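You operate a simulated robot arm through the tools that you are given. There is no shell and no other tool. Be economical: measure what you need, move in short steps, check, and stop when the job is done.

Carry out the task below with a simulated two-armed robot. There is one attempt and no reset: what you move stays moved.

Task
Yellow switch on; with both hands lift the white crate onto the turntable, turn it round, purple pad in.
Fine: the crate starts on the top pallet; turntable knob to its stop; leave the cartons and other crates.

Only the result counts: the job must be done as asked and must still hold three seconds after the hand-in. Knocking over, shifting, dropping, spilling or breaking anything else fails it.

Robot
Two 7-joint arms with two-finger parallel grippers on one trunk, on a base that drives. Base frame: it is fixed to the floor where the robot stands at the start and does not move with it; the origin is under the middle of the robot, x ahead of it, y to its left, z up. Units: cm, degrees, N and s.
The left shoulder is at the start at [5, 16.1, 109.8], the right one opposite. With the tool pointing down near the work surface each hand reaches from about 10 to 32 cm from the robot's upright axis, wherever it stands, measured 20 degrees to its own side. Places, roughly: purple crate [-75, 225, 25]; purple pad (10x7x4 cm) [80, 90, 90]; tall carton [150, 150, 100]; taped carton [175, 200, 100]; turntable [110, 110, 90]; turntable knob [80, 120, 80]; turntable top [110, 110, 90]; white crate [125, 175, 100]; yellow switch [80, -20, 90]. Payload 3.43 kg a hand.
Tool frame (each hand has its own): the origin (TCP) lies between the finger pads and is the grasp point; the fingertips stand 3 cm ahead of it; z points along the fingers, y is the line along which they close. Largest opening 9.4 cm; finger width 2.8, thickness 1; the body of the gripper, 5 by 9.6 cm, starts 5.5 cm behind the TCP.
Orientation is that of the tool frame in the base frame, as [roll, pitch, yaw] about the fixed x, y, z axes, in that order (R = Rz(yaw) Ry(pitch) Rx(roll)). With the fingers straight down and closing along the base's y, the tool's x points along the base's -x, its y along +y and its z along -z.

Tools
- The arms move only by the tool arm_command. It takes "left_series", "right_series" or both (then of equal length, played together; a hand with none holds still); each is a list of rows, each a list of 7 numbers: the finger opening in cm, from 0 to 9.4, then the shift along the tool's x, y, z in units of 250 mm (1.0 is 250 mm), then the turn, a rotation vector about the tool's x, y, z in units of 60 degrees (1.0 is 60 degrees). In form: [[hand, tx, ty, tz, rx, ry, rz], ...]. A call has 1 to 10 rows; each row is the pose to reach, as a shift and turn from the pose commanded when the call began, along the tool's axes at that moment. A call with a number of a shift or a turn outside -1 to 1 is refused whole. Each row takes 0.2 s and may step no farther than 5 cm and 8.6 degrees from the row before; otherwise, or with a gripper value out of range, the whole call is refused. Where a pose cannot be reached the arm comes as near as it can. A force on the tool above 40 N (or 10 N above the force at the start of the call, whichever is more), or a blocked arm, ends the call early, and 0.2 s more pass. Each finger travels about 4.5 cm/s and halts on what it meets, pressing with about 41 N; the grip force reading is that of the motor and also rises with nothing between the fingers. The clock runs only during rows and for 0.2 s after the last one: add rows that repeat a pose to give the fingers time. It gives the time, the measured TCP pose, the force on the tool (base axes), the opening and the grip force at its end, in the units of the frame above (readings bear some noise), with the torque about the TCP (base axes, N m) and any sound that the robot's microphone picked up, and new pictures: "show" is both (left out), scene, wrist or none (wrist: the cameras of the hands that moved).
- Cameras (640 x 400 px; columns grow to the right, rows downward): "scene" is now at [12.79, -2.64, 126.77]; the picture's right is [-0.30, -0.95, 0.00], its down [-0.14, 0.04, -0.99] and it looks along [0.94, -0.30, -0.14] (base axes); focal length 292 px, centre (320, 200). "left" rides on the left gripper at [7.6, -1.4, -10.3] in its tool frame; the picture's right is [0.18, 0.98, 0.00], its down [-0.75, 0.14, -0.64] and it looks along [-0.63, 0.12, 0.77] (tool axes); focal length 243 px, centre (320, 200). "right" rides on the right gripper at [7.6, 1.4, -10.2] in its tool frame; the picture's right is [-0.18, 0.98, 0.00], its down [-0.75, -0.14, -0.64] and it looks along [-0.63, -0.12, 0.77] (tool axes); focal length 243 px, centre (320, 200). There is no depth. A picture from a camera that has moved, and an enlarged one, comes with that camera's place and axes in the base frame and with its lens.
- lift_body(by): slides the trunk up (or, below 0, down) by that many cm; the arms and the scene camera ride with it, the base frame stays. It gives what a move gives, with no picture.
- roll_base(legs): drives the robot by 1 to 6 legs, each [ahead, left, turn to the left] in cm, cm and degrees, along the robot's own axes; the way and the turn of a leg run together, so that a leg with both is an arc; at most 150 cm and 180 degrees a leg. The arms and the cameras ride along, it lands a little off, and it stops where it bumps. It gives what a move gives, and a new picture of the scene camera.
- aim_head(pan, tilt): turns the head with the scene camera to pan (to the left, within 80 degrees either way) and tilt (down, from -29 to 69), counted from straight ahead of the robot. It gives what a move gives, and a new picture of the scene camera.
- enlarge(camera, box): a new picture of the part [left, top, right, bottom] of that camera's present view, enlarged. It takes no simulated time.
- sign_off(): hands the job in; it is judged then, once.

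Go step by step. Nothing tells you exact positions but the pictures and the camera data: compare them with the known pose of the tool, close in by small moves and look again before you grip or let go. The budget is 120 turns and 260 pictures, counting those below and the enlarged ones. Unless the task says otherwise, let go and move clear before handing in, and close with one line.

The tools are called after "Emit:" as a command line: name --argument value ..., lists and objects as JSON in quotes. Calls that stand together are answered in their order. arm_command: Moves the arms, as the interface text tells. Its arguments: {"type":"object","properties":{"left_series":{"type":"array"},"right_series":{"type":"array"},"show":{"type":"string","enum":["both","scene","wrist","none"]}},"required":[]} The other tools are called the same way: lift_body (by) slides the trunk up or down; roll_base (legs) drives the base; aim_head (pan, tilt) turns the head that bears the scene camera; enlarge (camera, box) takes an enlarged picture of a part of a camera's view; sign_off () hands the job in.

At the start:

```text
t: 0.0
left_tcp_pos: [40.87, 4.45, 122.99]
left_orientation: [-179.9, 0.0, 180.0]
left_contact_force: [0.5, -0.4, -0.5]
left_ft_torque: [-0.01, -0.02, 0.01]
left_opening: 9.43
left_finger_force: 0.0
right_tcp_pos: [40.77, -24.18, 123.79]
right_orientation: [-180.0, 0.0, 180.0]
right_contact_force: [0.0, -0.3, -0.9]
right_ft_torque: [-0.02, 0.0, 0.03]
right_opening: 9.42
right_finger_force: 0.1
trunk travel left (down, up): [-12.5, 14.2]
robot x, y, heading: [-0.37, -0.04, -0.0]
head pan, tilt: [-17.4, 8.2]
```

scene: 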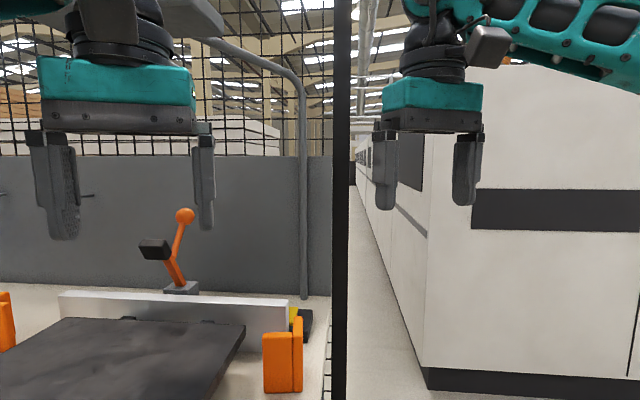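
right: 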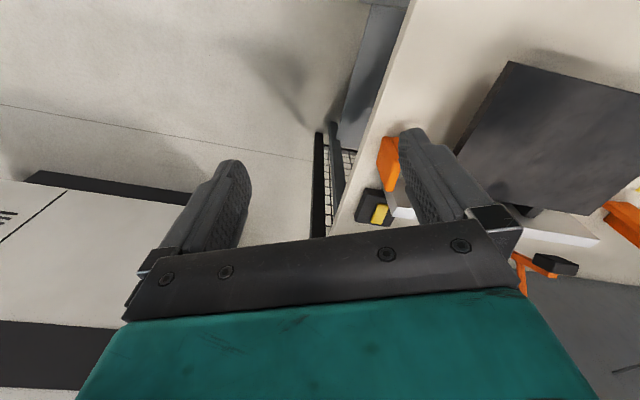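
left: 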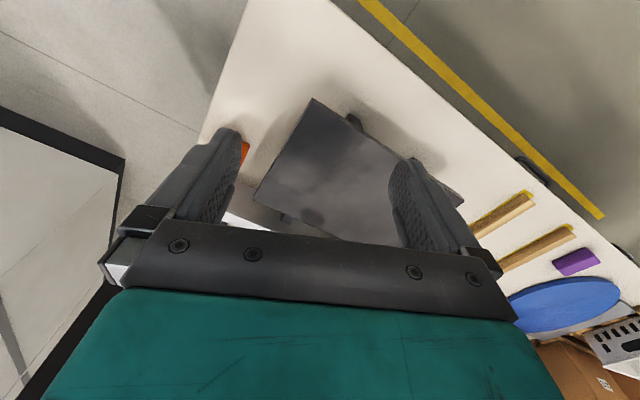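

I see a bench ahead with a dark plate, a yellow switch near its right end, and the blue turntable, purple pad and white crate to the left. I look around first.

Emit:
aim_head --pan 45 --tilt 15

Emit:
aim_head --pan -5 --tilt 30

```text
t: 1.3
left_tcp_pos: [40.76, 4.55, 122.9]
left_orientation: [179.9, 0.0, 180.0]
left_contact_force: [0.3, 0.8, -0.3]
left_ft_torque: [0.0, 0.0, 0.01]
left_opening: 9.37
left_finger_force: 0.0
right_tcp_pos: [40.65, -24.13, 123.77]
right_orientation: [-179.9, 0.1, 179.9]
right_contact_force: [0.2, -0.4, 0.6]
right_ft_torque: [0.0, 0.01, -0.01]
right_opening: 9.39
right_finger_force: 0.1
trunk travel left (down, up): [-12.5, 14.2]
robot x, y, heading: [0.09, -0.07, -0.0]
head pan, tilt: [45.0, 15.0]
camera scene: at [10.56, 6.74, 125.67], right [0.71, -0.71, 0.0], down [-0.18, -0.18, -0.97], along [0.68, 0.68, -0.26], focal length 292 px, centre (320, 200)
```

scene: 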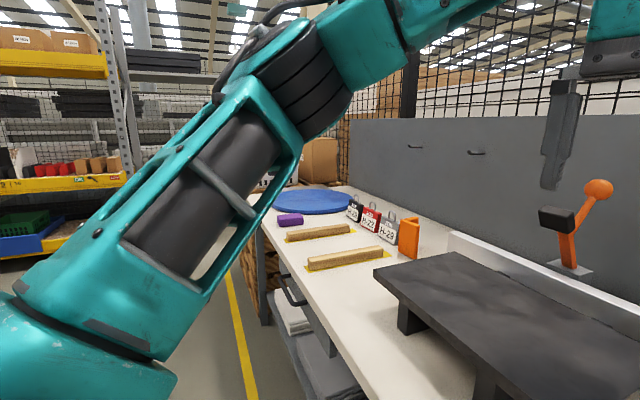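

```text
t: 2.5
left_tcp_pos: [40.71, 4.58, 122.74]
left_orientation: [179.9, 0.0, 180.0]
left_contact_force: [-1.1, -0.2, 0.5]
left_ft_torque: [0.01, 0.01, 0.01]
left_opening: 9.41
left_finger_force: 0.1
right_tcp_pos: [40.61, -24.14, 123.84]
right_orientation: [179.9, -0.1, 179.9]
right_contact_force: [-0.3, 0.0, 0.0]
right_ft_torque: [0.0, 0.01, -0.03]
right_opening: 9.42
right_finger_force: 0.0
trunk travel left (down, up): [-12.5, 14.2]
robot x, y, heading: [0.16, 0.43, -0.2]
head pan, tilt: [-5.0, 30.0]
camera scene: at [12.96, -0.64, 123.25], right [-0.09, -1.0, 0.0], down [-0.5, 0.04, -0.87], along [0.86, -0.07, -0.5], focal length 292 px, centre (320, 200)
```

scene: 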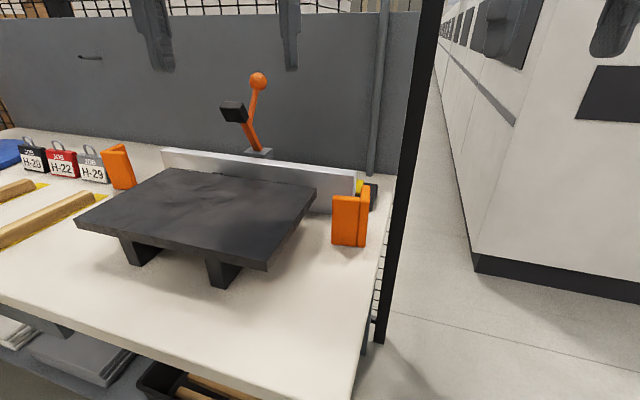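

The yellow switch sits behind a metal fence at the right end of the bench; an orange guard stands in front of it. I look closer.

Emit:
enlarge --camera "scene" --box '[300, 140, 420, 260]'

Emit:
enlarge --camera "right" --box '[330, 120, 450, 240]'

```text
3.33 times, centred on (360, 200) of scene
camera zoom: at [12.96, -0.64, 123.25], right [-0.09, -1.0, 0.0], down [-0.5, 0.04, -0.87], along [0.86, -0.07, -0.5], focal length 973 px, centre (187, 200)
```

zoom: 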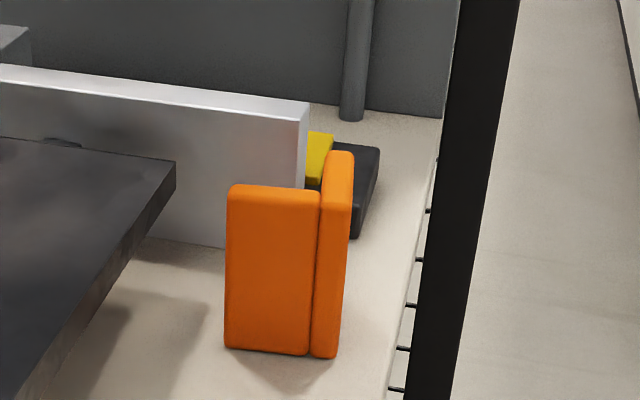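

```text
3.33 times, centred on (390, 180) of right
camera zoom: at [33.04, -22.83, 133.99], right [0.19, 0.98, 0.0], down [0.75, -0.14, 0.64], along [0.63, -0.12, -0.77], focal length 809 px, centre (87, 267)
```

zoom: 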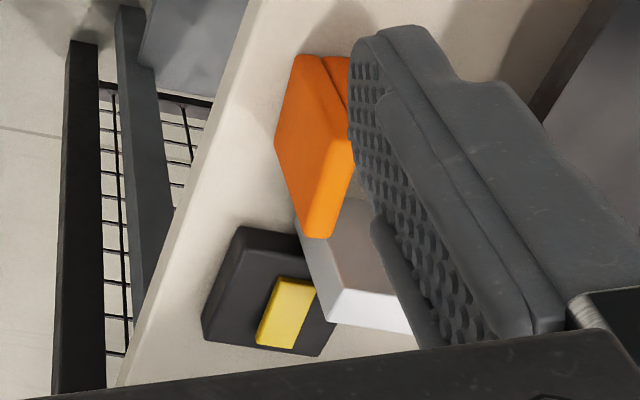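

The bench is turned about -21° from my frame. The switch is near [77, -16, 89], about 8 cm from the bench's right end. I turn square to the bench so that my left arm faces the switch.

Emit:
roll_base --legs '[[0, 0, -21], [4, 0, 0]]'

Emit:
aim_head --pan 5 --tilt 35

```text
t: 4.5
left_tcp_pos: [41.24, -11.66, 123.01]
left_orientation: [-180.0, 0.1, 158.7]
left_contact_force: [-0.3, -1.1, 1.1]
left_ft_torque: [0.02, -0.04, -0.01]
left_opening: 9.41
left_finger_force: 0.2
right_tcp_pos: [30.68, -38.37, 123.74]
right_orientation: [180.0, 0.1, 158.8]
right_contact_force: [-1.1, -0.3, 0.2]
right_ft_torque: [0.02, -0.14, -0.04]
right_opening: 9.41
right_finger_force: 0.1
trunk travel left (down, up): [-12.5, 14.2]
robot x, y, heading: [1.49, -1.29, -21.2]
head pan, tilt: [-5.0, 30.0]
camera scene: at [13.34, -6.49, 123.26], right [-0.44, -0.9, 0.0], down [-0.45, 0.22, -0.87], along [0.78, -0.38, -0.5], focal length 292 px, centre (320, 200)
```

scene: 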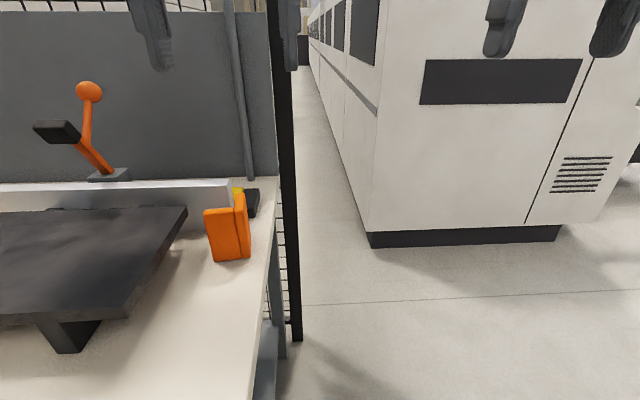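

```text
t: 5.2
left_tcp_pos: [41.2, -11.78, 123.08]
left_orientation: [-180.0, -0.1, 158.6]
left_contact_force: [-0.1, 0.2, 0.3]
left_ft_torque: [0.0, 0.01, -0.04]
left_opening: 9.4
left_finger_force: 0.1
right_tcp_pos: [30.68, -38.52, 123.79]
right_orientation: [179.8, 0.0, 158.6]
right_contact_force: [-0.5, -0.7, -0.7]
right_ft_torque: [0.01, 0.0, 0.01]
right_opening: 9.4
right_finger_force: 0.1
trunk travel left (down, up): [-12.5, 14.2]
robot x, y, heading: [1.84, -1.19, -21.4]
head pan, tilt: [5.0, 35.0]
camera scene: at [13.72, -4.99, 122.47], right [-0.28, -0.96, 0.0], down [-0.55, 0.16, -0.82], along [0.79, -0.23, -0.57], focal length 292 px, centre (320, 200)
```

scene: 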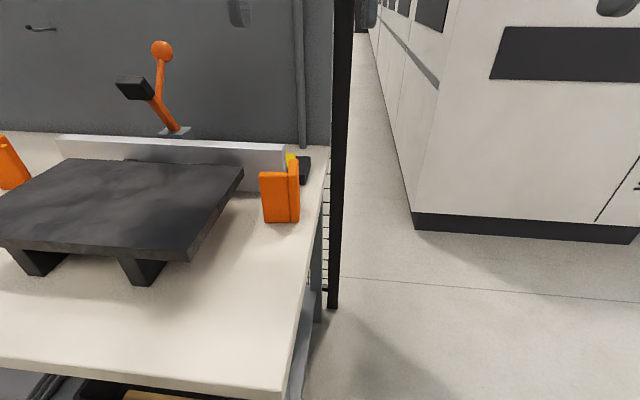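

The left arm faces the switch. I close the left gripper and bring it toward the switch with a forward tilt to look.

Emit:
arm_command --left_series '[[6, -0.11, 0.05, 0.08, 0, -0.11, 0], [4, -0.23, 0.1, 0.17, 0, -0.22, 0], [2, -0.35, 0.16, 0.26, 0, -0.33, 0], [0, -0.46, 0.21, 0.34, 0, -0.44, 0], [0, -0.58, 0.26, 0.43, 0, -0.55, 0], [0, -0.7, 0.32, 0.52, 0, -0.66, 0]]'

```text
t: 6.6
left_tcp_pos: [60.47, -10.64, 110.0]
left_orientation: [-179.9, 39.6, 158.8]
left_contact_force: [0.5, 0.4, 0.1]
left_ft_torque: [-0.04, 0.0, 0.0]
left_opening: 0.01
left_finger_force: 22.4
right_tcp_pos: [30.75, -38.49, 123.73]
right_orientation: [180.0, 0.1, 158.7]
right_contact_force: [-0.2, 0.4, -0.7]
right_ft_torque: [0.03, -0.04, -0.03]
right_opening: 9.41
right_finger_force: 0.1
trunk travel left (down, up): [-12.5, 14.2]
robot x, y, heading: [1.87, -1.09, -21.0]
head pan, tilt: [5.0, 35.0]
camera scene: at [13.77, -4.97, 122.47], right [-0.28, -0.96, 0.0], down [-0.55, 0.16, -0.82], along [0.79, -0.23, -0.57], focal length 292 px, centre (320, 200)
camera left: at [48.41, -7.44, 112.97], right [0.22, 0.97, -0.12], down [0.21, 0.07, 0.98], along [0.95, -0.24, -0.19], focal length 243 px, centre (320, 200)
```

scene: 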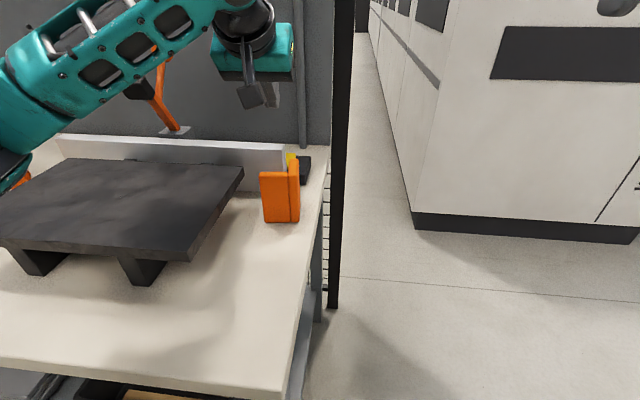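
left: 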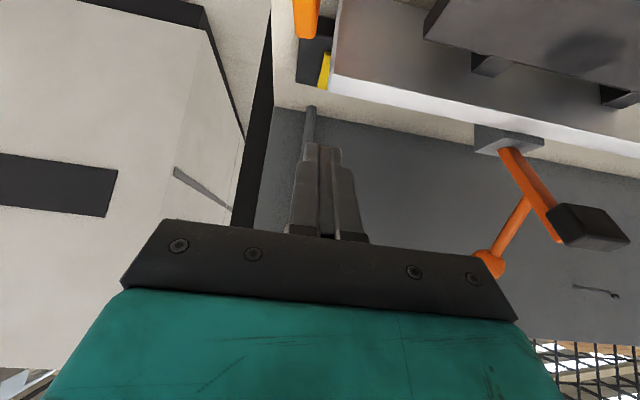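

The camera looks too level at that tilt, so I straighten the tool to see the switch from above.

Emit:
arm_command --left_series '[[0, -0.03, 0, -0.04, 0, 0.13, 0], [0, -0.06, 0, -0.08, 0, 0.26, 0], [0, -0.09, 0, -0.12, 0, 0.39, 0], [0, -0.13, 0, -0.15, 0, 0.52, 0], [0, -0.13, 0, -0.15, 0, 0.63, 0]]' --show "wrist"

Emit:
enlarge --camera "left" --box '[240, 30, 400, 190]'

```text
t: 7.8
left_tcp_pos: [60.45, -10.71, 115.07]
left_orientation: [179.9, 1.8, 158.7]
left_contact_force: [-0.2, -0.9, 0.5]
left_ft_torque: [-0.03, -0.02, 0.0]
left_opening: 0.0
left_finger_force: 32.7
right_tcp_pos: [30.7, -38.46, 123.77]
right_orientation: [179.9, 0.2, 158.7]
right_contact_force: [0.3, 0.8, -0.2]
right_ft_torque: [-0.04, 0.0, 0.03]
right_opening: 9.41
right_finger_force: 0.0
trunk travel left (down, up): [-12.5, 14.2]
robot x, y, heading: [1.23, -1.34, -21.4]
head pan, tilt: [5.0, 35.0]
camera left: at [52.61, -9.13, 125.01], right [0.19, 0.98, -0.01], down [0.73, -0.14, 0.67], along [0.65, -0.13, -0.75], focal length 243 px, centre (320, 200)
```

left: 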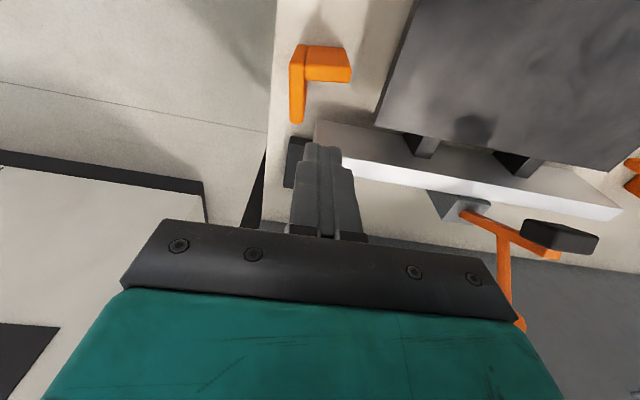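

```text
2.50 times, centred on (320, 110) of left
camera zoom: at [52.61, -9.13, 125.01], right [0.19, 0.98, -0.01], down [0.73, -0.14, 0.67], along [0.65, -0.13, -0.75], focal length 606 px, centre (320, 425)
```

zoom: 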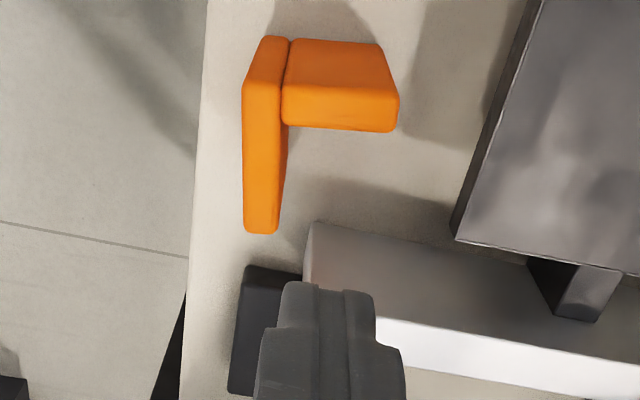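

The fingers hide the switch; I move farther ahead so it shows above them.

Emit:
arm_command --left_series '[[0, -0.18, 0, 0, 0, 0, 0], [0, -0.36, 0, 0, 0, 0, 0]]' --show "wrist"

Emit:
enlarge --camera "left" --box '[250, 40, 370, 160]'

```text
t: 8.4
left_tcp_pos: [61.84, -10.97, 114.71]
left_orientation: [179.9, 2.0, 158.7]
left_contact_force: [-0.4, -0.1, -0.1]
left_ft_torque: [0.04, 0.04, -0.02]
left_opening: 0.01
left_finger_force: 33.0
left hand out of reach, approached as far as the arm can: row 1, 2
right_tcp_pos: [30.63, -38.52, 123.8]
right_orientation: [179.8, 0.0, 158.7]
right_contact_force: [-0.4, -0.2, 0.4]
right_ft_torque: [0.06, -0.01, -0.02]
right_opening: 9.42
right_finger_force: 0.0
trunk travel left (down, up): [-12.5, 14.2]
robot x, y, heading: [1.7, -1.35, -21.4]
head pan, tilt: [5.0, 35.0]
camera left: at [53.9, -9.46, 124.7], right [0.19, 0.98, -0.01], down [0.73, -0.14, 0.67], along [0.65, -0.13, -0.75], focal length 243 px, centre (320, 200)
```

left: 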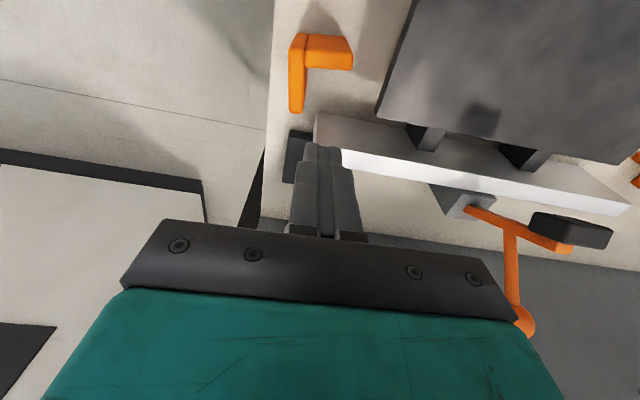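

```text
3.33 times, centred on (310, 100) of left
camera zoom: at [53.9, -9.46, 124.7], right [0.19, 0.98, -0.01], down [0.73, -0.14, 0.67], along [0.65, -0.13, -0.75], focal length 809 px, centre (353, 533)
```

zoom: 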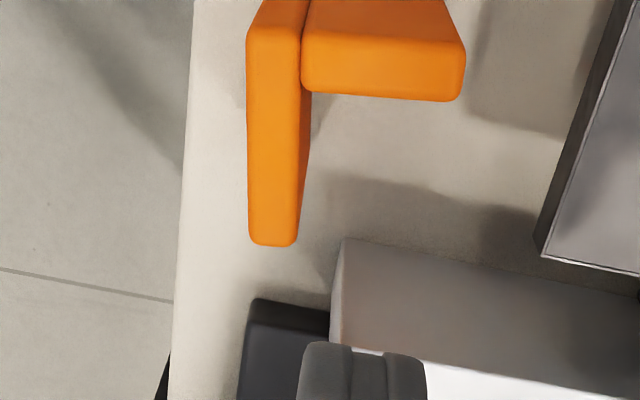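

Out of reach from the front, so I'll come at the switch from the bench's open right end with the right arm. I tuck the left arm back first.

Emit:
arm_command --left_series '[[0, 0.18, 0, -0.03, 0, 0, 0], [0, 0.36, 0, -0.1, 0, 0, 0], [0, 0.54, 0, -0.2, 0, 0, 0], [0, 0.72, 0, -0.3, 0, 0, 0]]' --show "none"

Emit:
roll_base --legs '[[0, -40, 0], [40, 0, 0], [0, 0, 90], [0, -20, 0]]'

```text
refused: row 3 steps farther than a row can; nothing moved
```

```text
t: 20.4
left_tcp_pos: [52.87, 0.03, 114.55]
left_orientation: [-180.0, 1.8, -111.5]
left_contact_force: [-0.6, -0.2, -0.4]
left_ft_torque: [0.01, 0.03, -0.01]
left_opening: 0.0
left_finger_force: 32.9
right_tcp_pos: [80.35, -31.21, 123.83]
right_orientation: [179.9, 0.0, -111.6]
right_contact_force: [-0.3, 1.4, -0.6]
right_ft_torque: [0.03, -0.01, 0.01]
right_opening: 9.43
right_finger_force: 0.1
trunk travel left (down, up): [-12.5, 14.2]
robot x, y, heading: [42.9, -59.83, 68.5]
head pan, tilt: [5.0, 35.0]
camera scene: at [46.91, -47.83, 122.47], right [0.96, -0.28, 0.0], down [-0.16, -0.55, -0.82], along [0.23, 0.79, -0.57], focal length 292 px, centre (320, 200)
```

scene: 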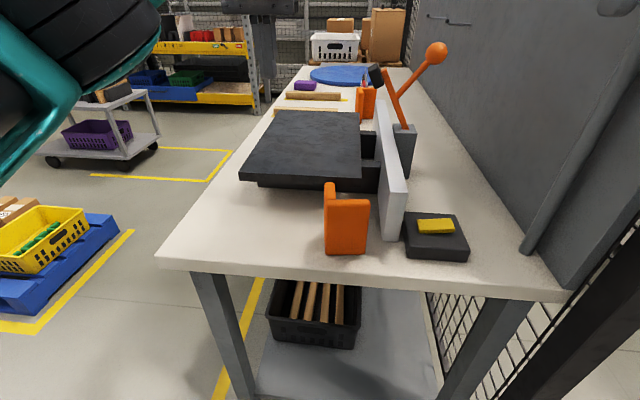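

The end of the bench is open and the switch is in plain view. I look closer at it.

Emit:
enlarge --camera "scene" --box '[390, 190, 490, 270]'

Emit:
enlarge --camera "right" --box '[160, 0, 480, 200]'

```text
5.00 times, centred on (440, 230) of scene
camera zoom: at [46.91, -47.83, 122.47], right [0.96, -0.28, 0.0], down [-0.16, -0.55, -0.82], along [0.23, 0.79, -0.57], focal length 1460 px, centre (-280, 50)
```

zoom: 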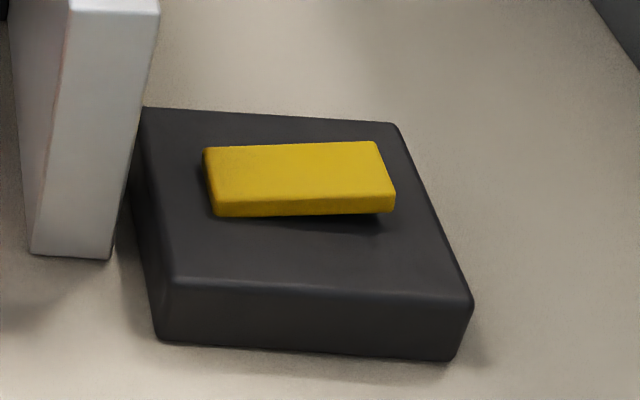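

```text
2.00 times, centred on (320, 100) of right
camera zoom: at [76.26, -37.82, 133.99], right [-0.85, 0.53, 0.0], down [0.41, 0.65, 0.64], along [0.34, 0.54, -0.77], focal length 485 px, centre (320, 400)
```

zoom: 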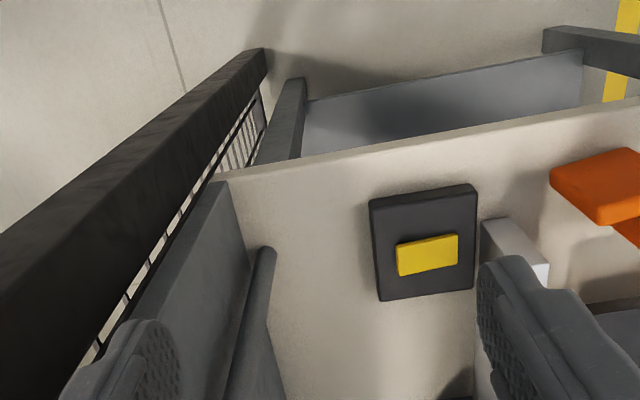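

The rocker lies at about [77.8, -15.5, 89.5] and its far right end (toward the wall) stands raised, so that's the end to press. I drive closer.

Emit:
roll_base --legs '[[12, 0, 0]]'

```text
t: 21.7
left_tcp_pos: [56.64, 9.81, 115.56]
left_orientation: [-179.7, 2.7, -112.1]
left_contact_force: [0.8, -0.9, -0.8]
left_ft_torque: [0.0, 0.0, -0.04]
left_opening: 0.0
left_finger_force: 33.3
right_tcp_pos: [83.13, -22.2, 124.82]
right_orientation: [-179.0, 1.6, -111.0]
right_contact_force: [-0.1, -0.3, -0.5]
right_ft_torque: [0.01, 0.0, 0.03]
right_opening: 9.35
right_finger_force: 0.1
trunk travel left (down, up): [-12.5, 14.2]
robot x, y, heading: [47.06, -49.39, 67.8]
head pan, tilt: [5.0, 35.0]
stopped in leg 1: the robot was blocked; the commanded pose is now the measured one
camera scene: at [49.99, -38.16, 122.66], right [0.96, -0.29, 0.01], down [-0.16, -0.54, -0.83], along [0.25, 0.79, -0.56], focal length 292 px, centre (320, 200)
```

scene: 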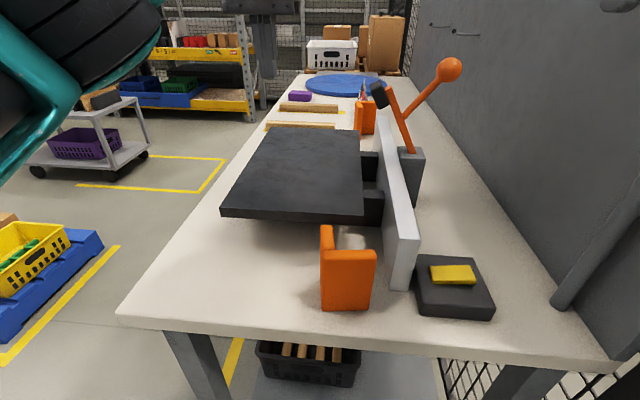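

The base touched the bench; I back off 1 cm and then check.

Emit:
roll_base --legs '[[-1.5, 0, 0]]'

Emit:
enlarge --camera "right" --box '[160, 0, 480, 200]'

```text
t: 22.5
left_tcp_pos: [56.13, 9.41, 114.94]
left_orientation: [-179.7, 2.1, -111.8]
left_contact_force: [0.1, -0.4, 0.2]
left_ft_torque: [0.0, 0.0, 0.01]
left_opening: 0.0
left_finger_force: 33.1
right_tcp_pos: [83.23, -22.32, 124.37]
right_orientation: [-179.2, 0.9, -111.1]
right_contact_force: [-0.2, -1.0, 0.4]
right_ft_torque: [-0.02, 0.01, -0.02]
right_opening: 9.43
right_finger_force: 0.1
trunk travel left (down, up): [-12.5, 14.2]
robot x, y, heading: [46.73, -50.67, 68.2]
head pan, tilt: [5.0, 35.0]
camera scene: at [49.87, -38.54, 122.56], right [0.96, -0.29, 0.01], down [-0.16, -0.55, -0.82], along [0.24, 0.79, -0.57], focal length 292 px, centre (320, 200)
```

scene: 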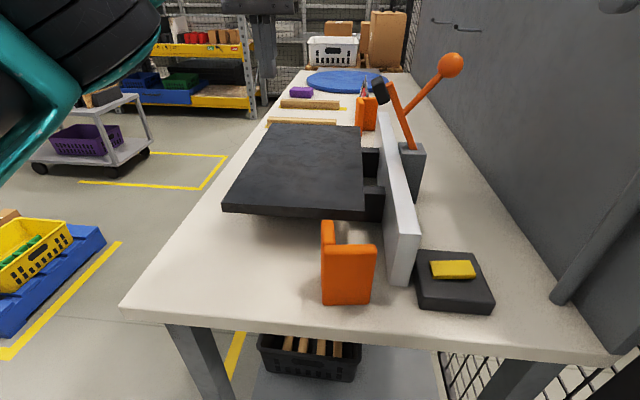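

```text
2.00 times, centred on (320, 100) of right
camera zoom: at [78.77, -29.15, 134.49], right [-0.85, 0.53, -0.01], down [0.39, 0.65, 0.66], along [0.35, 0.56, -0.75], focal length 485 px, centre (320, 400)
```

zoom: 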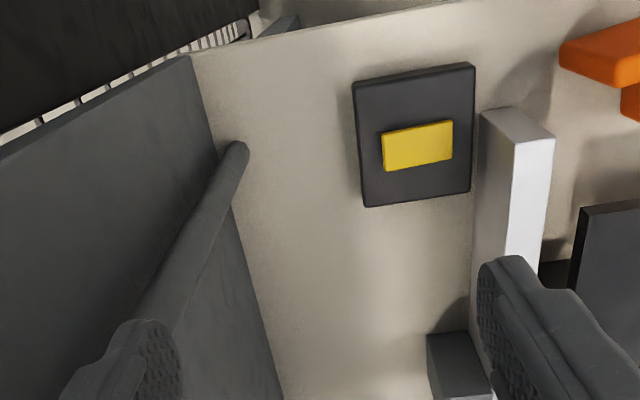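

Both views put the raised rocker end at about [79.8, -16.5, 90]. I close the right fingers and hover 5 cm above it.

Emit:
arm_command --right_series '[[7, -0.03, 0.04, 0.15, 0, 0, 0], [5, -0.06, 0.08, 0.32, 0, 0, 0], [3, -0.09, 0.12, 0.49, 0, 0, 0], [1, -0.12, 0.16, 0.66, 0, 0, 0], [0, -0.15, 0.2, 0.83, 0, 0, 0], [0, -0.17, 0.22, 0.99, 0, 0, 0], [0, -0.17, 0.22, 0.99, 0, 0, 0]]'

```text
t: 24.0
left_tcp_pos: [53.31, 6.48, 116.45]
left_orientation: [-178.5, 4.2, -112.3]
left_contact_force: [-0.4, 1.5, 1.0]
left_ft_torque: [-0.03, -0.02, 0.01]
left_opening: 0.0
left_finger_force: 32.5
right_tcp_pos: [76.51, -18.11, 109.41]
right_orientation: [-178.0, 14.6, -109.8]
right_contact_force: [0.4, 0.1, 0.4]
right_ft_torque: [0.01, 0.0, 0.0]
right_opening: 0.0
right_finger_force: 30.8
trunk travel left (down, up): [-12.5, 14.2]
robot x, y, heading: [45.9, -51.16, 67.6]
head pan, tilt: [5.0, 35.0]
stopped in row 7 (right hand): the arm was blocked; the commanded pose is now the measured one
camera scene: at [46.1, -41.53, 122.64], right [0.95, -0.3, 0.03], down [-0.14, -0.52, -0.84], along [0.27, 0.8, -0.54], focal length 292 px, centre (320, 200)
camera right: at [71.48, -27.05, 117.27], right [-0.86, 0.51, 0.01], down [0.3, 0.49, 0.82], along [0.41, 0.71, -0.58], focal length 243 px, centre (320, 200)
```

scene: 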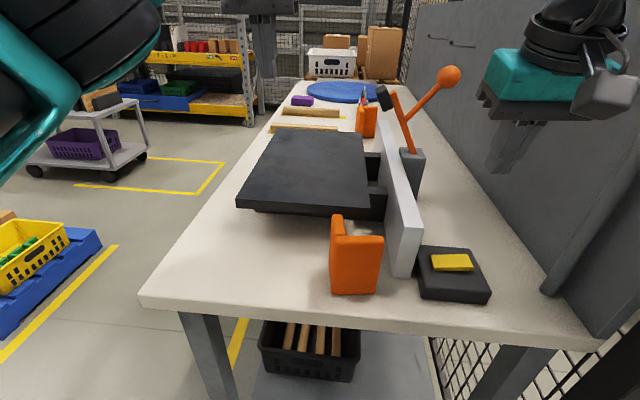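
right: 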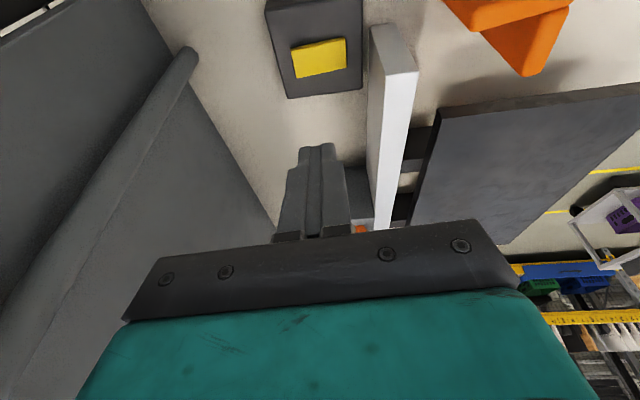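

Something on the right arm (probably the elbow at the fence post) is blocked and tips the robot. I raise the arm again and look to the right.

Emit:
arm_command --right_series '[[0, 0, 0, -0.15, 0, 0, 0], [0, 0, 0, -0.3, 0, 0, 0], [0, 0, 0, -0.45, 0, 0, 0]]' --show "none"

Emit:
aim_head --pan -50 --tilt 25

```text
t: 25.0
left_tcp_pos: [55.03, 7.02, 116.03]
left_orientation: [-179.1, 3.4, -112.5]
left_contact_force: [-0.6, -1.0, 0.0]
left_ft_torque: [0.0, 0.0, 0.03]
left_opening: 0.01
left_finger_force: 33.0
right_tcp_pos: [77.15, -20.02, 118.42]
right_orientation: [-178.2, 12.0, -109.9]
right_contact_force: [-0.4, 1.0, 0.1]
right_ft_torque: [0.0, -0.02, -0.03]
right_opening: 0.0
right_finger_force: 33.0
trunk travel left (down, up): [-12.5, 14.2]
robot x, y, heading: [45.83, -51.2, 67.4]
head pan, tilt: [5.0, 35.0]
stopped in row 3 (right hand): the arm was blocked; the commanded pose is now the measured one
```

```text
t: 26.2
left_tcp_pos: [54.68, 6.9, 116.33]
left_orientation: [-179.1, 3.6, -112.3]
left_contact_force: [0.0, -0.8, -1.0]
left_ft_torque: [0.0, 0.04, 0.01]
left_opening: 0.0
left_finger_force: 33.3
right_tcp_pos: [77.1, -19.94, 118.49]
right_orientation: [-178.3, 12.2, -110.0]
right_contact_force: [-0.4, 0.2, -0.1]
right_ft_torque: [-0.01, 0.0, 0.02]
right_opening: 0.0
right_finger_force: 32.8
trunk travel left (down, up): [-12.5, 14.2]
robot x, y, heading: [46.28, -51.05, 67.3]
head pan, tilt: [-50.0, 25.0]
camera scene: at [53.95, -46.71, 124.37], right [0.3, -0.95, -0.01], down [-0.38, -0.11, -0.92], along [0.87, 0.28, -0.39], focal length 292 px, centre (320, 200)
```

scene: 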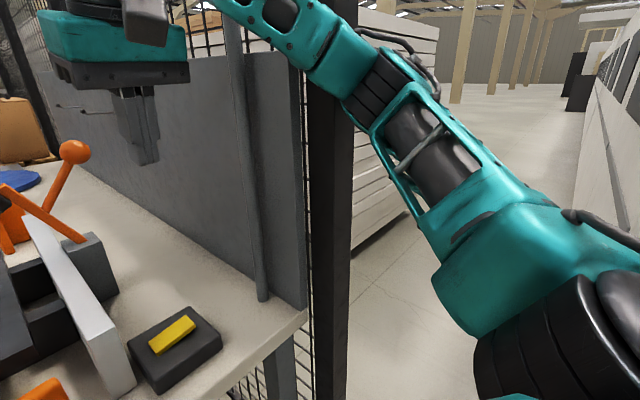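

The forearm presses against the black post. I back straight off, tuck both arms, then come in diagonally with the left arm instead.

Emit:
roll_base --legs '[[-14, 0, 0]]'

Emit:
arm_command --left_series '[[0, 0.17, 0, 0, 0, 0, 0], [0, 0.34, 0, 0, 0, 0, 0], [0, 0.51, 0, 0, 0, 0, 0], [0, 0.68, 0, 0, 0, 0, 0], [0, 0.8, 0, 0, 0, 0, 0]]' --right_series '[[0, 0.1, 0, -0.1, 0, 0.05, 0], [0, 0.2, 0, -0.2, 0, 0.1, 0], [0, 0.32, 0, -0.25, 0, 0.15, 0], [0, 0.42, 0, -0.3, 0, 0.2, 0], [0, 0.52, 0, -0.3, 0, 0.2, 0]]' --show "scene"

```text
t: 27.6
left_tcp_pos: [51.58, -4.19, 114.69]
left_orientation: [179.9, 1.8, -112.2]
left_contact_force: [-0.7, -0.2, -0.4]
left_ft_torque: [-0.02, -0.03, 0.0]
left_opening: 0.0
left_finger_force: 32.8
right_tcp_pos: [74.02, -30.85, 117.07]
right_orientation: [-179.5, 10.4, -110.4]
right_contact_force: [-0.5, -0.6, -0.6]
right_ft_torque: [0.01, -0.01, 0.02]
right_opening: 0.01
right_finger_force: 32.5
trunk travel left (down, up): [-12.5, 14.2]
robot x, y, heading: [40.64, -64.36, 67.6]
head pan, tilt: [-50.0, 25.0]
camera scene: at [51.03, -57.58, 124.05], right [0.31, -0.95, 0.0], down [-0.4, -0.13, -0.91], along [0.86, 0.28, -0.42], focal length 292 px, centre (320, 200)
```

scene: 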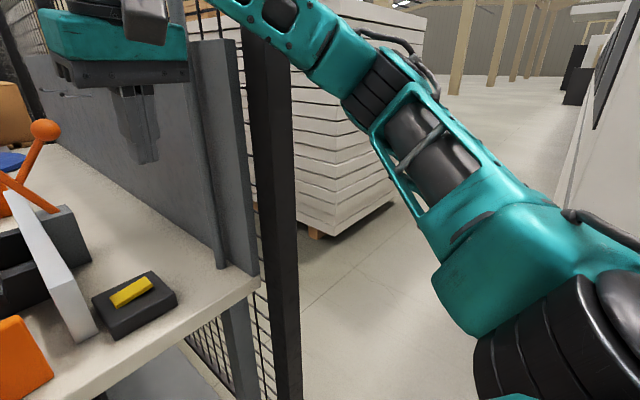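

```text
t: 29.0
left_tcp_pos: [42.38, -11.01, 117.78]
left_orientation: [-166.6, -10.9, -85.3]
left_contact_force: [0.1, 0.6, -1.1]
left_ft_torque: [-0.02, 0.08, 0.01]
left_opening: 0.0
left_finger_force: 33.3
left hand out of reach, approached as far as the arm can: row 1, 2, 3, 4
right_tcp_pos: [69.34, -44.02, 121.77]
right_orientation: [-179.6, -1.8, -110.6]
right_contact_force: [0.9, -0.4, -0.3]
right_ft_torque: [-0.03, 0.03, -0.03]
right_opening: 0.01
right_finger_force: 33.0
trunk travel left (down, up): [-12.5, 14.2]
robot x, y, heading: [41.01, -64.04, 67.8]
head pan, tilt: [-50.0, 25.0]
stopped in row 5 (left hand): the arm was blocked; the commanded pose is now the measured one
camera scene: at [51.26, -57.51, 124.01], right [0.31, -0.95, 0.0], down [-0.41, -0.13, -0.91], along [0.86, 0.28, -0.43], focal length 292 px, centre (320, 200)
```

scene: 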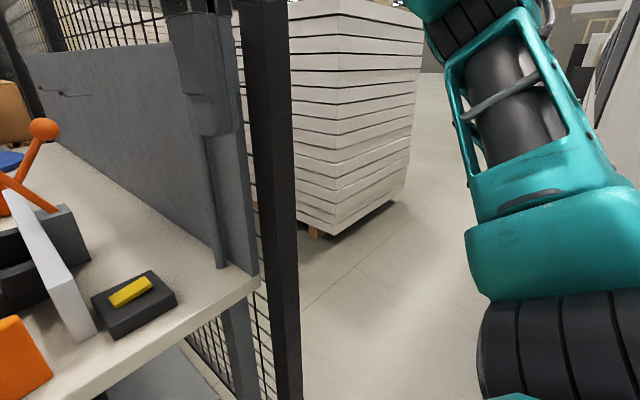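

The left arm got blocked in tucking. I look at it.

Emit:
aim_head --pan 40 --tilt 25

Emit:
enlarge --camera "left" --box '[0, 0, 640, 400]'

```text
t: 30.6
left_tcp_pos: [42.12, -11.14, 117.96]
left_orientation: [-166.4, -10.9, -85.5]
left_contact_force: [0.4, -0.8, -0.4]
left_ft_torque: [-0.01, -0.02, 0.0]
left_opening: 0.0
left_finger_force: 32.8
right_tcp_pos: [69.04, -44.06, 121.94]
right_orientation: [-179.6, -1.7, -110.5]
right_contact_force: [0.1, 0.4, -0.9]
right_ft_torque: [0.01, 0.0, 0.04]
right_opening: 0.0
right_finger_force: 33.1
trunk travel left (down, up): [-12.5, 14.2]
robot x, y, heading: [40.35, -63.86, 68.1]
head pan, tilt: [40.0, 25.0]
camera scene: at [39.44, -51.54, 124.04], right [0.95, 0.31, 0.0], down [0.13, -0.4, -0.91], along [-0.28, 0.86, -0.42], focal length 292 px, centre (320, 200)
```

scene: 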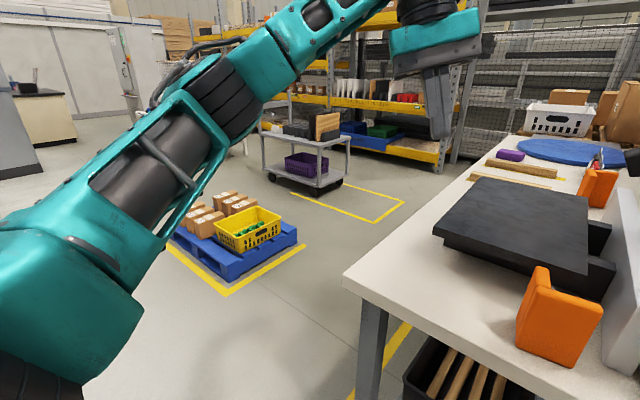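

```text
1.00 times, centred on (320, 200) of left (not enlarged: the box is as wide or as high as the picture)
camera zoom: at [41.6, -16.71, 129.46], right [-0.93, -0.3, -0.19], down [-0.35, 0.83, 0.44], along [0.03, 0.48, -0.88], focal length 243 px, centre (320, 200)
```

zoom: 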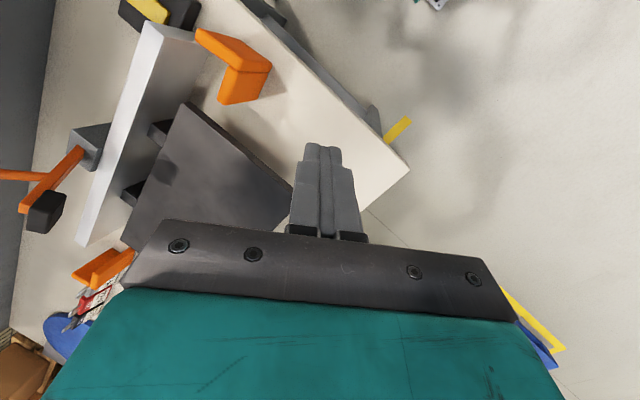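

That was only an awkward arm posture, nothing touched. Now the diagonal approach: shift left, turn right 44°, ahead a little.

Emit:
roll_base --legs '[[0, 6, 0], [0, 0, -44], [8, 6, 0]]'

Emit:
aim_head --pan 10 --tilt 40

```text
t: 34.7
left_tcp_pos: [77.82, -15.73, 117.86]
left_orientation: [-166.4, -10.9, -129.2]
left_contact_force: [1.0, 0.0, -0.4]
left_ft_torque: [-0.02, -0.02, -0.01]
left_opening: 0.0
left_finger_force: 33.2
right_tcp_pos: [74.53, -57.98, 121.92]
right_orientation: [-179.5, -1.6, -154.3]
right_contact_force: [0.2, 0.2, 0.1]
right_ft_torque: [-0.04, 0.05, 0.01]
right_opening: 0.02
right_finger_force: 32.9
trunk travel left (down, up): [-12.5, 14.2]
robot x, y, heading: [40.04, -53.13, 24.2]
head pan, tilt: [40.0, 25.0]
camera scene: at [47.73, -43.04, 124.03], right [0.9, -0.44, 0.0], down [-0.19, -0.38, -0.91], along [0.4, 0.81, -0.42], focal length 292 px, centre (320, 200)
```

scene: 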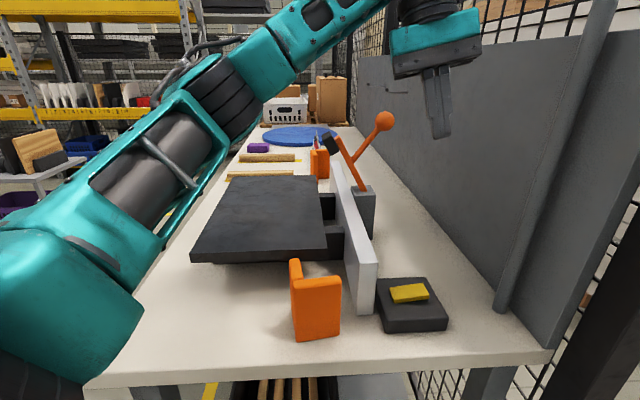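

```text
t: 35.6
left_tcp_pos: [77.77, -15.68, 117.89]
left_orientation: [-166.4, -10.8, -129.1]
left_contact_force: [0.3, -0.4, -0.5]
left_ft_torque: [0.02, 0.05, 0.02]
left_opening: 0.0
left_finger_force: 32.7
right_tcp_pos: [74.4, -58.18, 121.87]
right_orientation: [-179.5, -1.7, -154.2]
right_contact_force: [-0.2, -0.7, 0.2]
right_ft_torque: [0.01, 0.03, 0.01]
right_opening: 0.01
right_finger_force: 33.4
trunk travel left (down, up): [-12.5, 14.2]
robot x, y, heading: [39.96, -53.27, 24.1]
head pan, tilt: [10.0, 40.0]
camera scene: at [50.7, -46.61, 121.72], right [0.56, -0.83, 0.0], down [-0.53, -0.36, -0.77], along [0.63, 0.43, -0.64], focal length 292 px, centre (320, 200)
```

scene: 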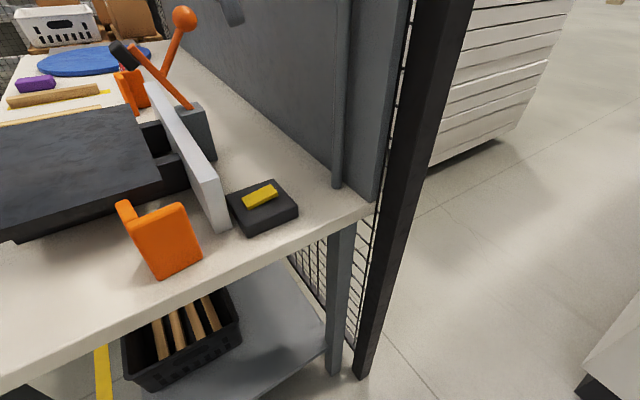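

By luck the left TCP now hangs right over the rocker. I straighten the tool and lower it to hover over the raised end.

Emit:
arm_command --left_series '[[0, -0.03, 0.02, 0.13, -0.06, -0.05, 0], [0, -0.07, 0.04, 0.29, -0.12, -0.1, 0], [0, -0.1, 0.06, 0.45, -0.18, -0.15, 0], [0, -0.14, 0.08, 0.6, -0.224, -0.181, 0], [0, -0.16, 0.091, 0.7, -0.224, -0.181, 0]]'

Emit:
enlarge --camera "scene" --box '[180, 120, 340, 240]'

```text
t: 36.8
left_tcp_pos: [79.66, -16.54, 99.87]
left_orientation: [179.9, -0.1, -127.9]
left_contact_force: [0.3, -0.2, 0.6]
left_ft_torque: [-0.01, 0.0, -0.02]
left_opening: 0.01
left_finger_force: 33.0
right_tcp_pos: [74.5, -58.17, 121.96]
right_orientation: [-179.5, -1.7, -154.3]
right_contact_force: [0.2, -0.3, 0.1]
right_ft_torque: [0.03, -0.01, -0.02]
right_opening: 0.02
right_finger_force: 32.8
trunk travel left (down, up): [-12.5, 14.2]
robot x, y, heading: [39.91, -53.47, 23.9]
head pan, tilt: [10.0, 40.0]
camera scene: at [50.72, -46.61, 121.71], right [0.56, -0.83, 0.0], down [-0.53, -0.36, -0.77], along [0.63, 0.43, -0.64], focal length 292 px, centre (320, 200)
camera left: at [76.15, -23.38, 110.11], right [-0.89, 0.46, 0.0], down [0.35, 0.68, 0.64], along [0.29, 0.57, -0.77], focal length 243 px, centre (320, 200)
```

scene: 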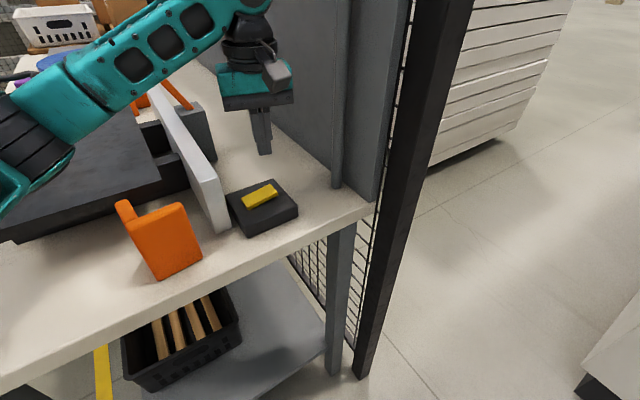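
left: 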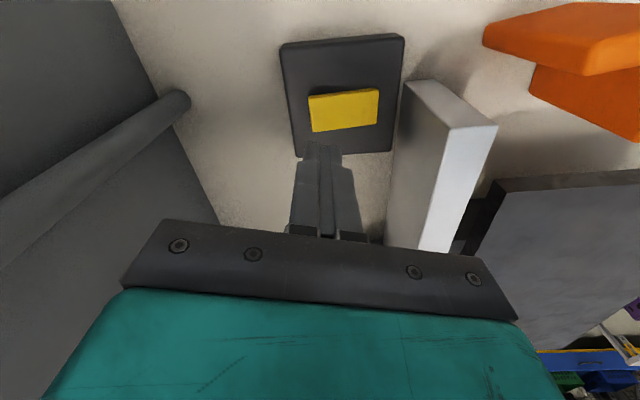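

```text
3.33 times, centred on (260, 180) of scene
camera zoom: at [50.72, -46.61, 121.71], right [0.56, -0.83, 0.0], down [-0.53, -0.36, -0.77], along [0.63, 0.43, -0.64], focal length 973 px, centre (520, 267)
```

zoom: 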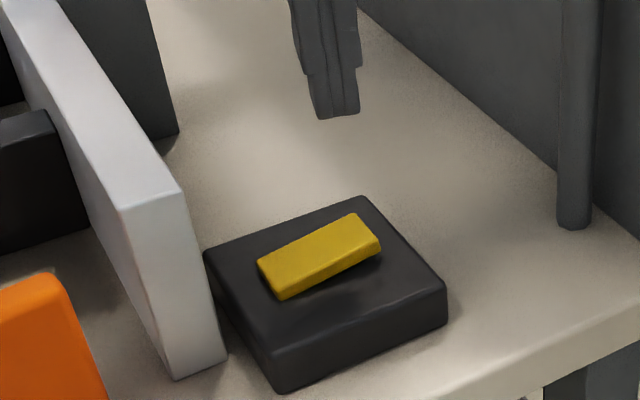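

The closed fingertips are 6–7 cm over the raised end. I press down.

Emit:
arm_command --left_series '[[0, 0, 0, 0.14, 0, 0, 0], [0, 0, 0, 0.25, 0, 0, 0], [0, 0, 0, 0.29, 0, 0, 0], [0, 0, 0, 0.32, 0, 0, 0], [0, 0, 0, 0.34, 0, 0, 0], [0, 0, 0, 0.34, 0, 0, 0]]' --show "none"

Emit:
enlarge --camera "scene" --box '[180, 120, 340, 240]'

```text
t: 38.2
left_tcp_pos: [79.63, -16.61, 92.02]
left_orientation: [-179.5, 0.5, -127.9]
left_contact_force: [6.0, 1.6, 37.2]
left_ft_torque: [-0.13, 0.39, 0.03]
left_opening: 0.0
left_finger_force: 32.6
right_tcp_pos: [74.33, -58.28, 122.08]
right_orientation: [-179.6, -1.5, -154.3]
right_contact_force: [0.0, -0.1, 0.3]
right_ft_torque: [0.02, 0.02, -0.01]
right_opening: 0.0
right_finger_force: 32.9
trunk travel left (down, up): [-12.5, 14.2]
robot x, y, heading: [39.96, -53.23, 23.8]
head pan, tilt: [10.0, 40.0]
heard: click
```

```text
3.33 times, centred on (260, 180) of scene
camera zoom: at [50.56, -46.81, 121.8], right [0.56, -0.83, 0.0], down [-0.53, -0.36, -0.77], along [0.64, 0.43, -0.64], focal length 973 px, centre (520, 267)
```

zoom: 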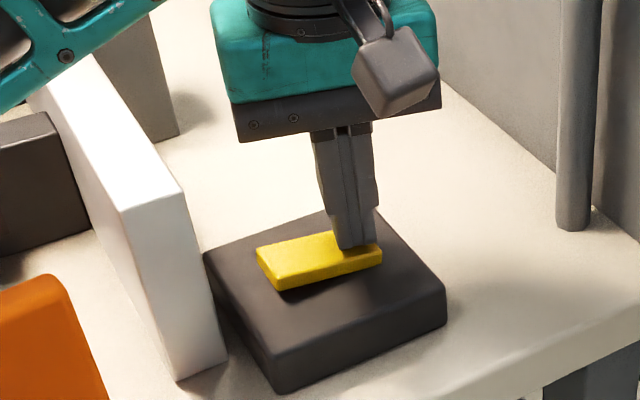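

The switch clicked and the lights came on. I lift the hand off, then drive back and round to the front of the bench, then left along it.

Emit:
arm_command --left_series '[[0, 0, 0, -0.18, 0, 0, 0], [0, 0, 0, -0.36, 0, 0, 0], [0, 0, 0, -0.54, 0, 0, 0], [0, 0, 0, -0.72, 0, 0, 0], [0, 0, 0, -0.9, 0, 0, 0.11], [0, 0.02, -0.0, -1.0, 0, 0, 0.22], [0, 0.02, 0, -1.0, 0, 0, 0.33], [0, 0.02, 0, -1.0, 0, 0, 0.46]]' --show "scene"

Emit:
enlarge --camera "scene" --box '[180, 120, 340, 240]'

Emit:
roll_base --legs '[[-32, 0, 0], [0, 0, -45], [-45, 0, 0]]'

```text
t: 40.0
left_tcp_pos: [79.22, -16.85, 116.45]
left_orientation: [-180.0, -0.1, -155.6]
left_contact_force: [-0.6, 0.6, 0.1]
left_ft_torque: [-0.03, -0.01, 0.0]
left_opening: 0.0
left_finger_force: 33.0
right_tcp_pos: [74.51, -58.16, 122.08]
right_orientation: [-179.4, -1.7, -154.4]
right_contact_force: [-0.3, 0.2, -0.7]
right_ft_torque: [0.02, -0.04, 0.05]
right_opening: 0.0
right_finger_force: 33.4
trunk travel left (down, up): [-12.5, 14.2]
robot x, y, heading: [40.17, -53.11, 24.1]
head pan, tilt: [10.0, 40.0]
camera scene: at [50.7, -46.62, 121.71], right [0.56, -0.83, 0.0], down [-0.53, -0.36, -0.77], along [0.63, 0.43, -0.64], focal length 292 px, centre (320, 200)
```

scene: 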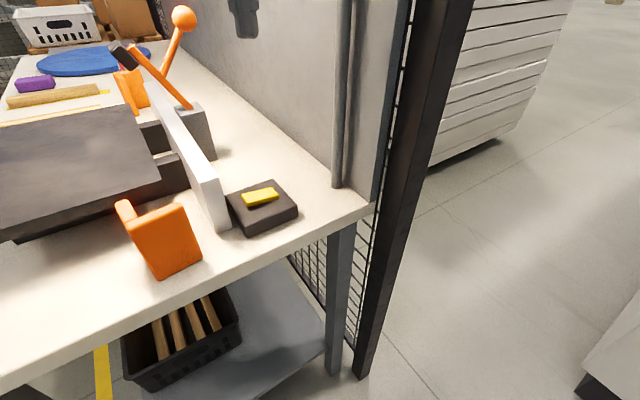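

```text
3.33 times, centred on (260, 180) of scene
camera zoom: at [50.7, -46.62, 121.71], right [0.56, -0.83, 0.0], down [-0.53, -0.36, -0.77], along [0.63, 0.43, -0.64], focal length 973 px, centre (520, 267)
```

zoom: 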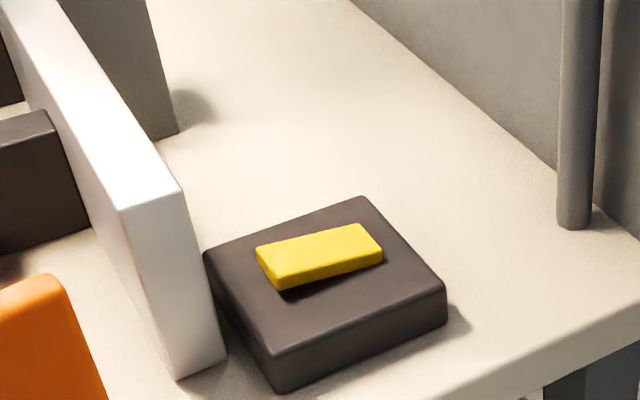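

```text
t: 46.5
left_tcp_pos: [22.09, -52.07, 116.5]
left_orientation: [180.0, 0.0, 159.9]
left_contact_force: [-0.2, 0.2, 0.4]
left_ft_torque: [0.03, -0.04, -0.01]
left_opening: 0.0
left_finger_force: 32.8
right_tcp_pos: [-10.45, -77.99, 121.99]
right_orientation: [-179.4, -1.7, 161.0]
right_contact_force: [0.0, 0.5, 0.3]
right_ft_torque: [0.01, -0.01, 0.01]
right_opening: 0.0
right_finger_force: 33.3
trunk travel left (down, up): [-12.5, 14.2]
robot x, y, heading: [-31.41, -49.88, -20.5]
head pan, tilt: [10.0, 40.0]
camera scene: at [-19.31, -53.02, 121.72], right [-0.18, -0.98, 0.0], down [-0.63, 0.12, -0.77], along [0.75, -0.14, -0.64], focal length 292 px, centre (320, 200)
```

scene: 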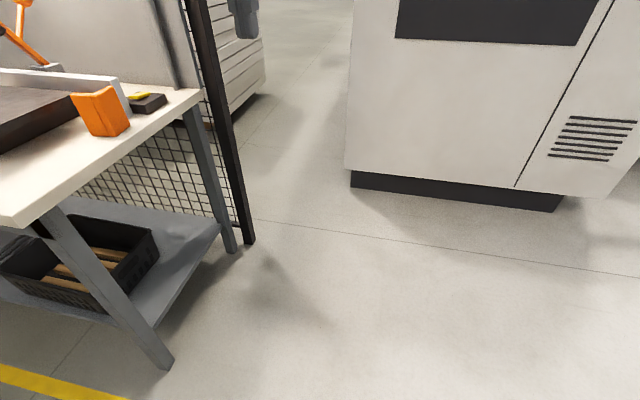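

Rocker is toggled. Now I drive left along the bench front.

Emit:
roll_base --legs '[[0, 140, 0]]'

Emit:
aim_head --pan 38 --tilt 25

```text
t: 59.0
left_tcp_pos: [71.12, 79.02, 116.4]
left_orientation: [-179.9, -0.2, 159.9]
left_contact_force: [0.0, 0.5, 0.3]
left_ft_torque: [-0.01, 0.02, 0.04]
left_opening: 0.0
left_finger_force: 33.0
right_tcp_pos: [38.77, 52.99, 121.89]
right_orientation: [-179.4, -1.7, 161.2]
right_contact_force: [-0.1, 0.7, -0.9]
right_ft_torque: [0.0, -0.01, 0.03]
right_opening: 0.0
right_finger_force: 33.1
trunk travel left (down, up): [-12.5, 14.2]
robot x, y, heading: [18.14, 80.81, -20.3]
head pan, tilt: [10.0, 40.0]
camera scene: at [29.75, 77.89, 121.71], right [-0.18, -0.98, 0.0], down [-0.63, 0.12, -0.77], along [0.75, -0.14, -0.64], focal length 292 px, centre (320, 200)
```

scene: 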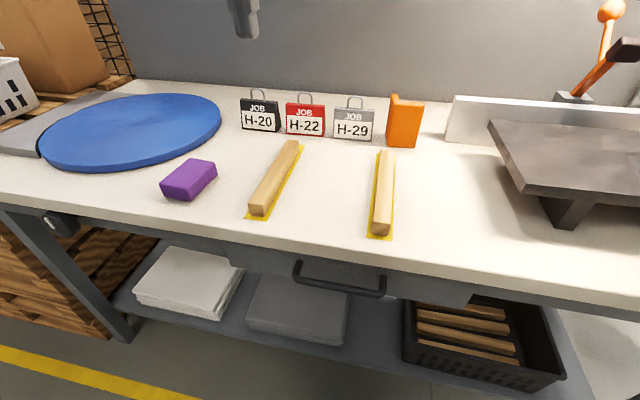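

```text
t: 59.9
left_tcp_pos: [71.15, 79.06, 116.48]
left_orientation: [-180.0, 0.0, 160.0]
left_contact_force: [-0.8, -0.2, 1.1]
left_ft_torque: [-0.01, 0.02, -0.02]
left_opening: 0.0
left_finger_force: 33.5
right_tcp_pos: [38.69, 53.14, 121.95]
right_orientation: [-179.5, -1.7, 161.2]
right_contact_force: [0.5, -0.2, -0.5]
right_ft_torque: [0.03, 0.03, -0.01]
right_opening: 0.02
right_finger_force: 33.0
trunk travel left (down, up): [-12.5, 14.2]
robot x, y, heading: [17.94, 80.78, -20.2]
head pan, tilt: [38.0, 25.0]
camera scene: at [30.17, 82.2, 124.04], right [0.3, -0.95, 0.0], down [-0.4, -0.13, -0.91], along [0.86, 0.27, -0.42], focal length 292 px, centre (320, 200)
```

scene: 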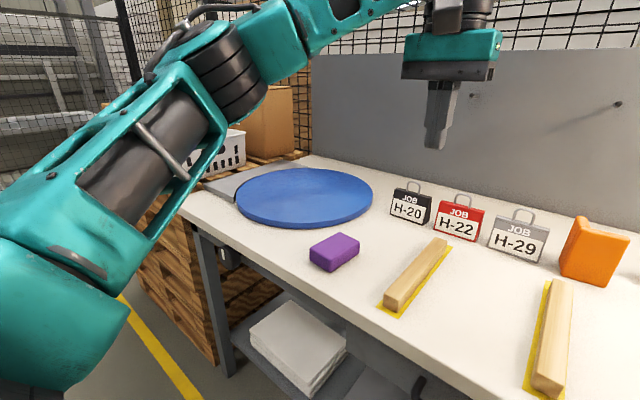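

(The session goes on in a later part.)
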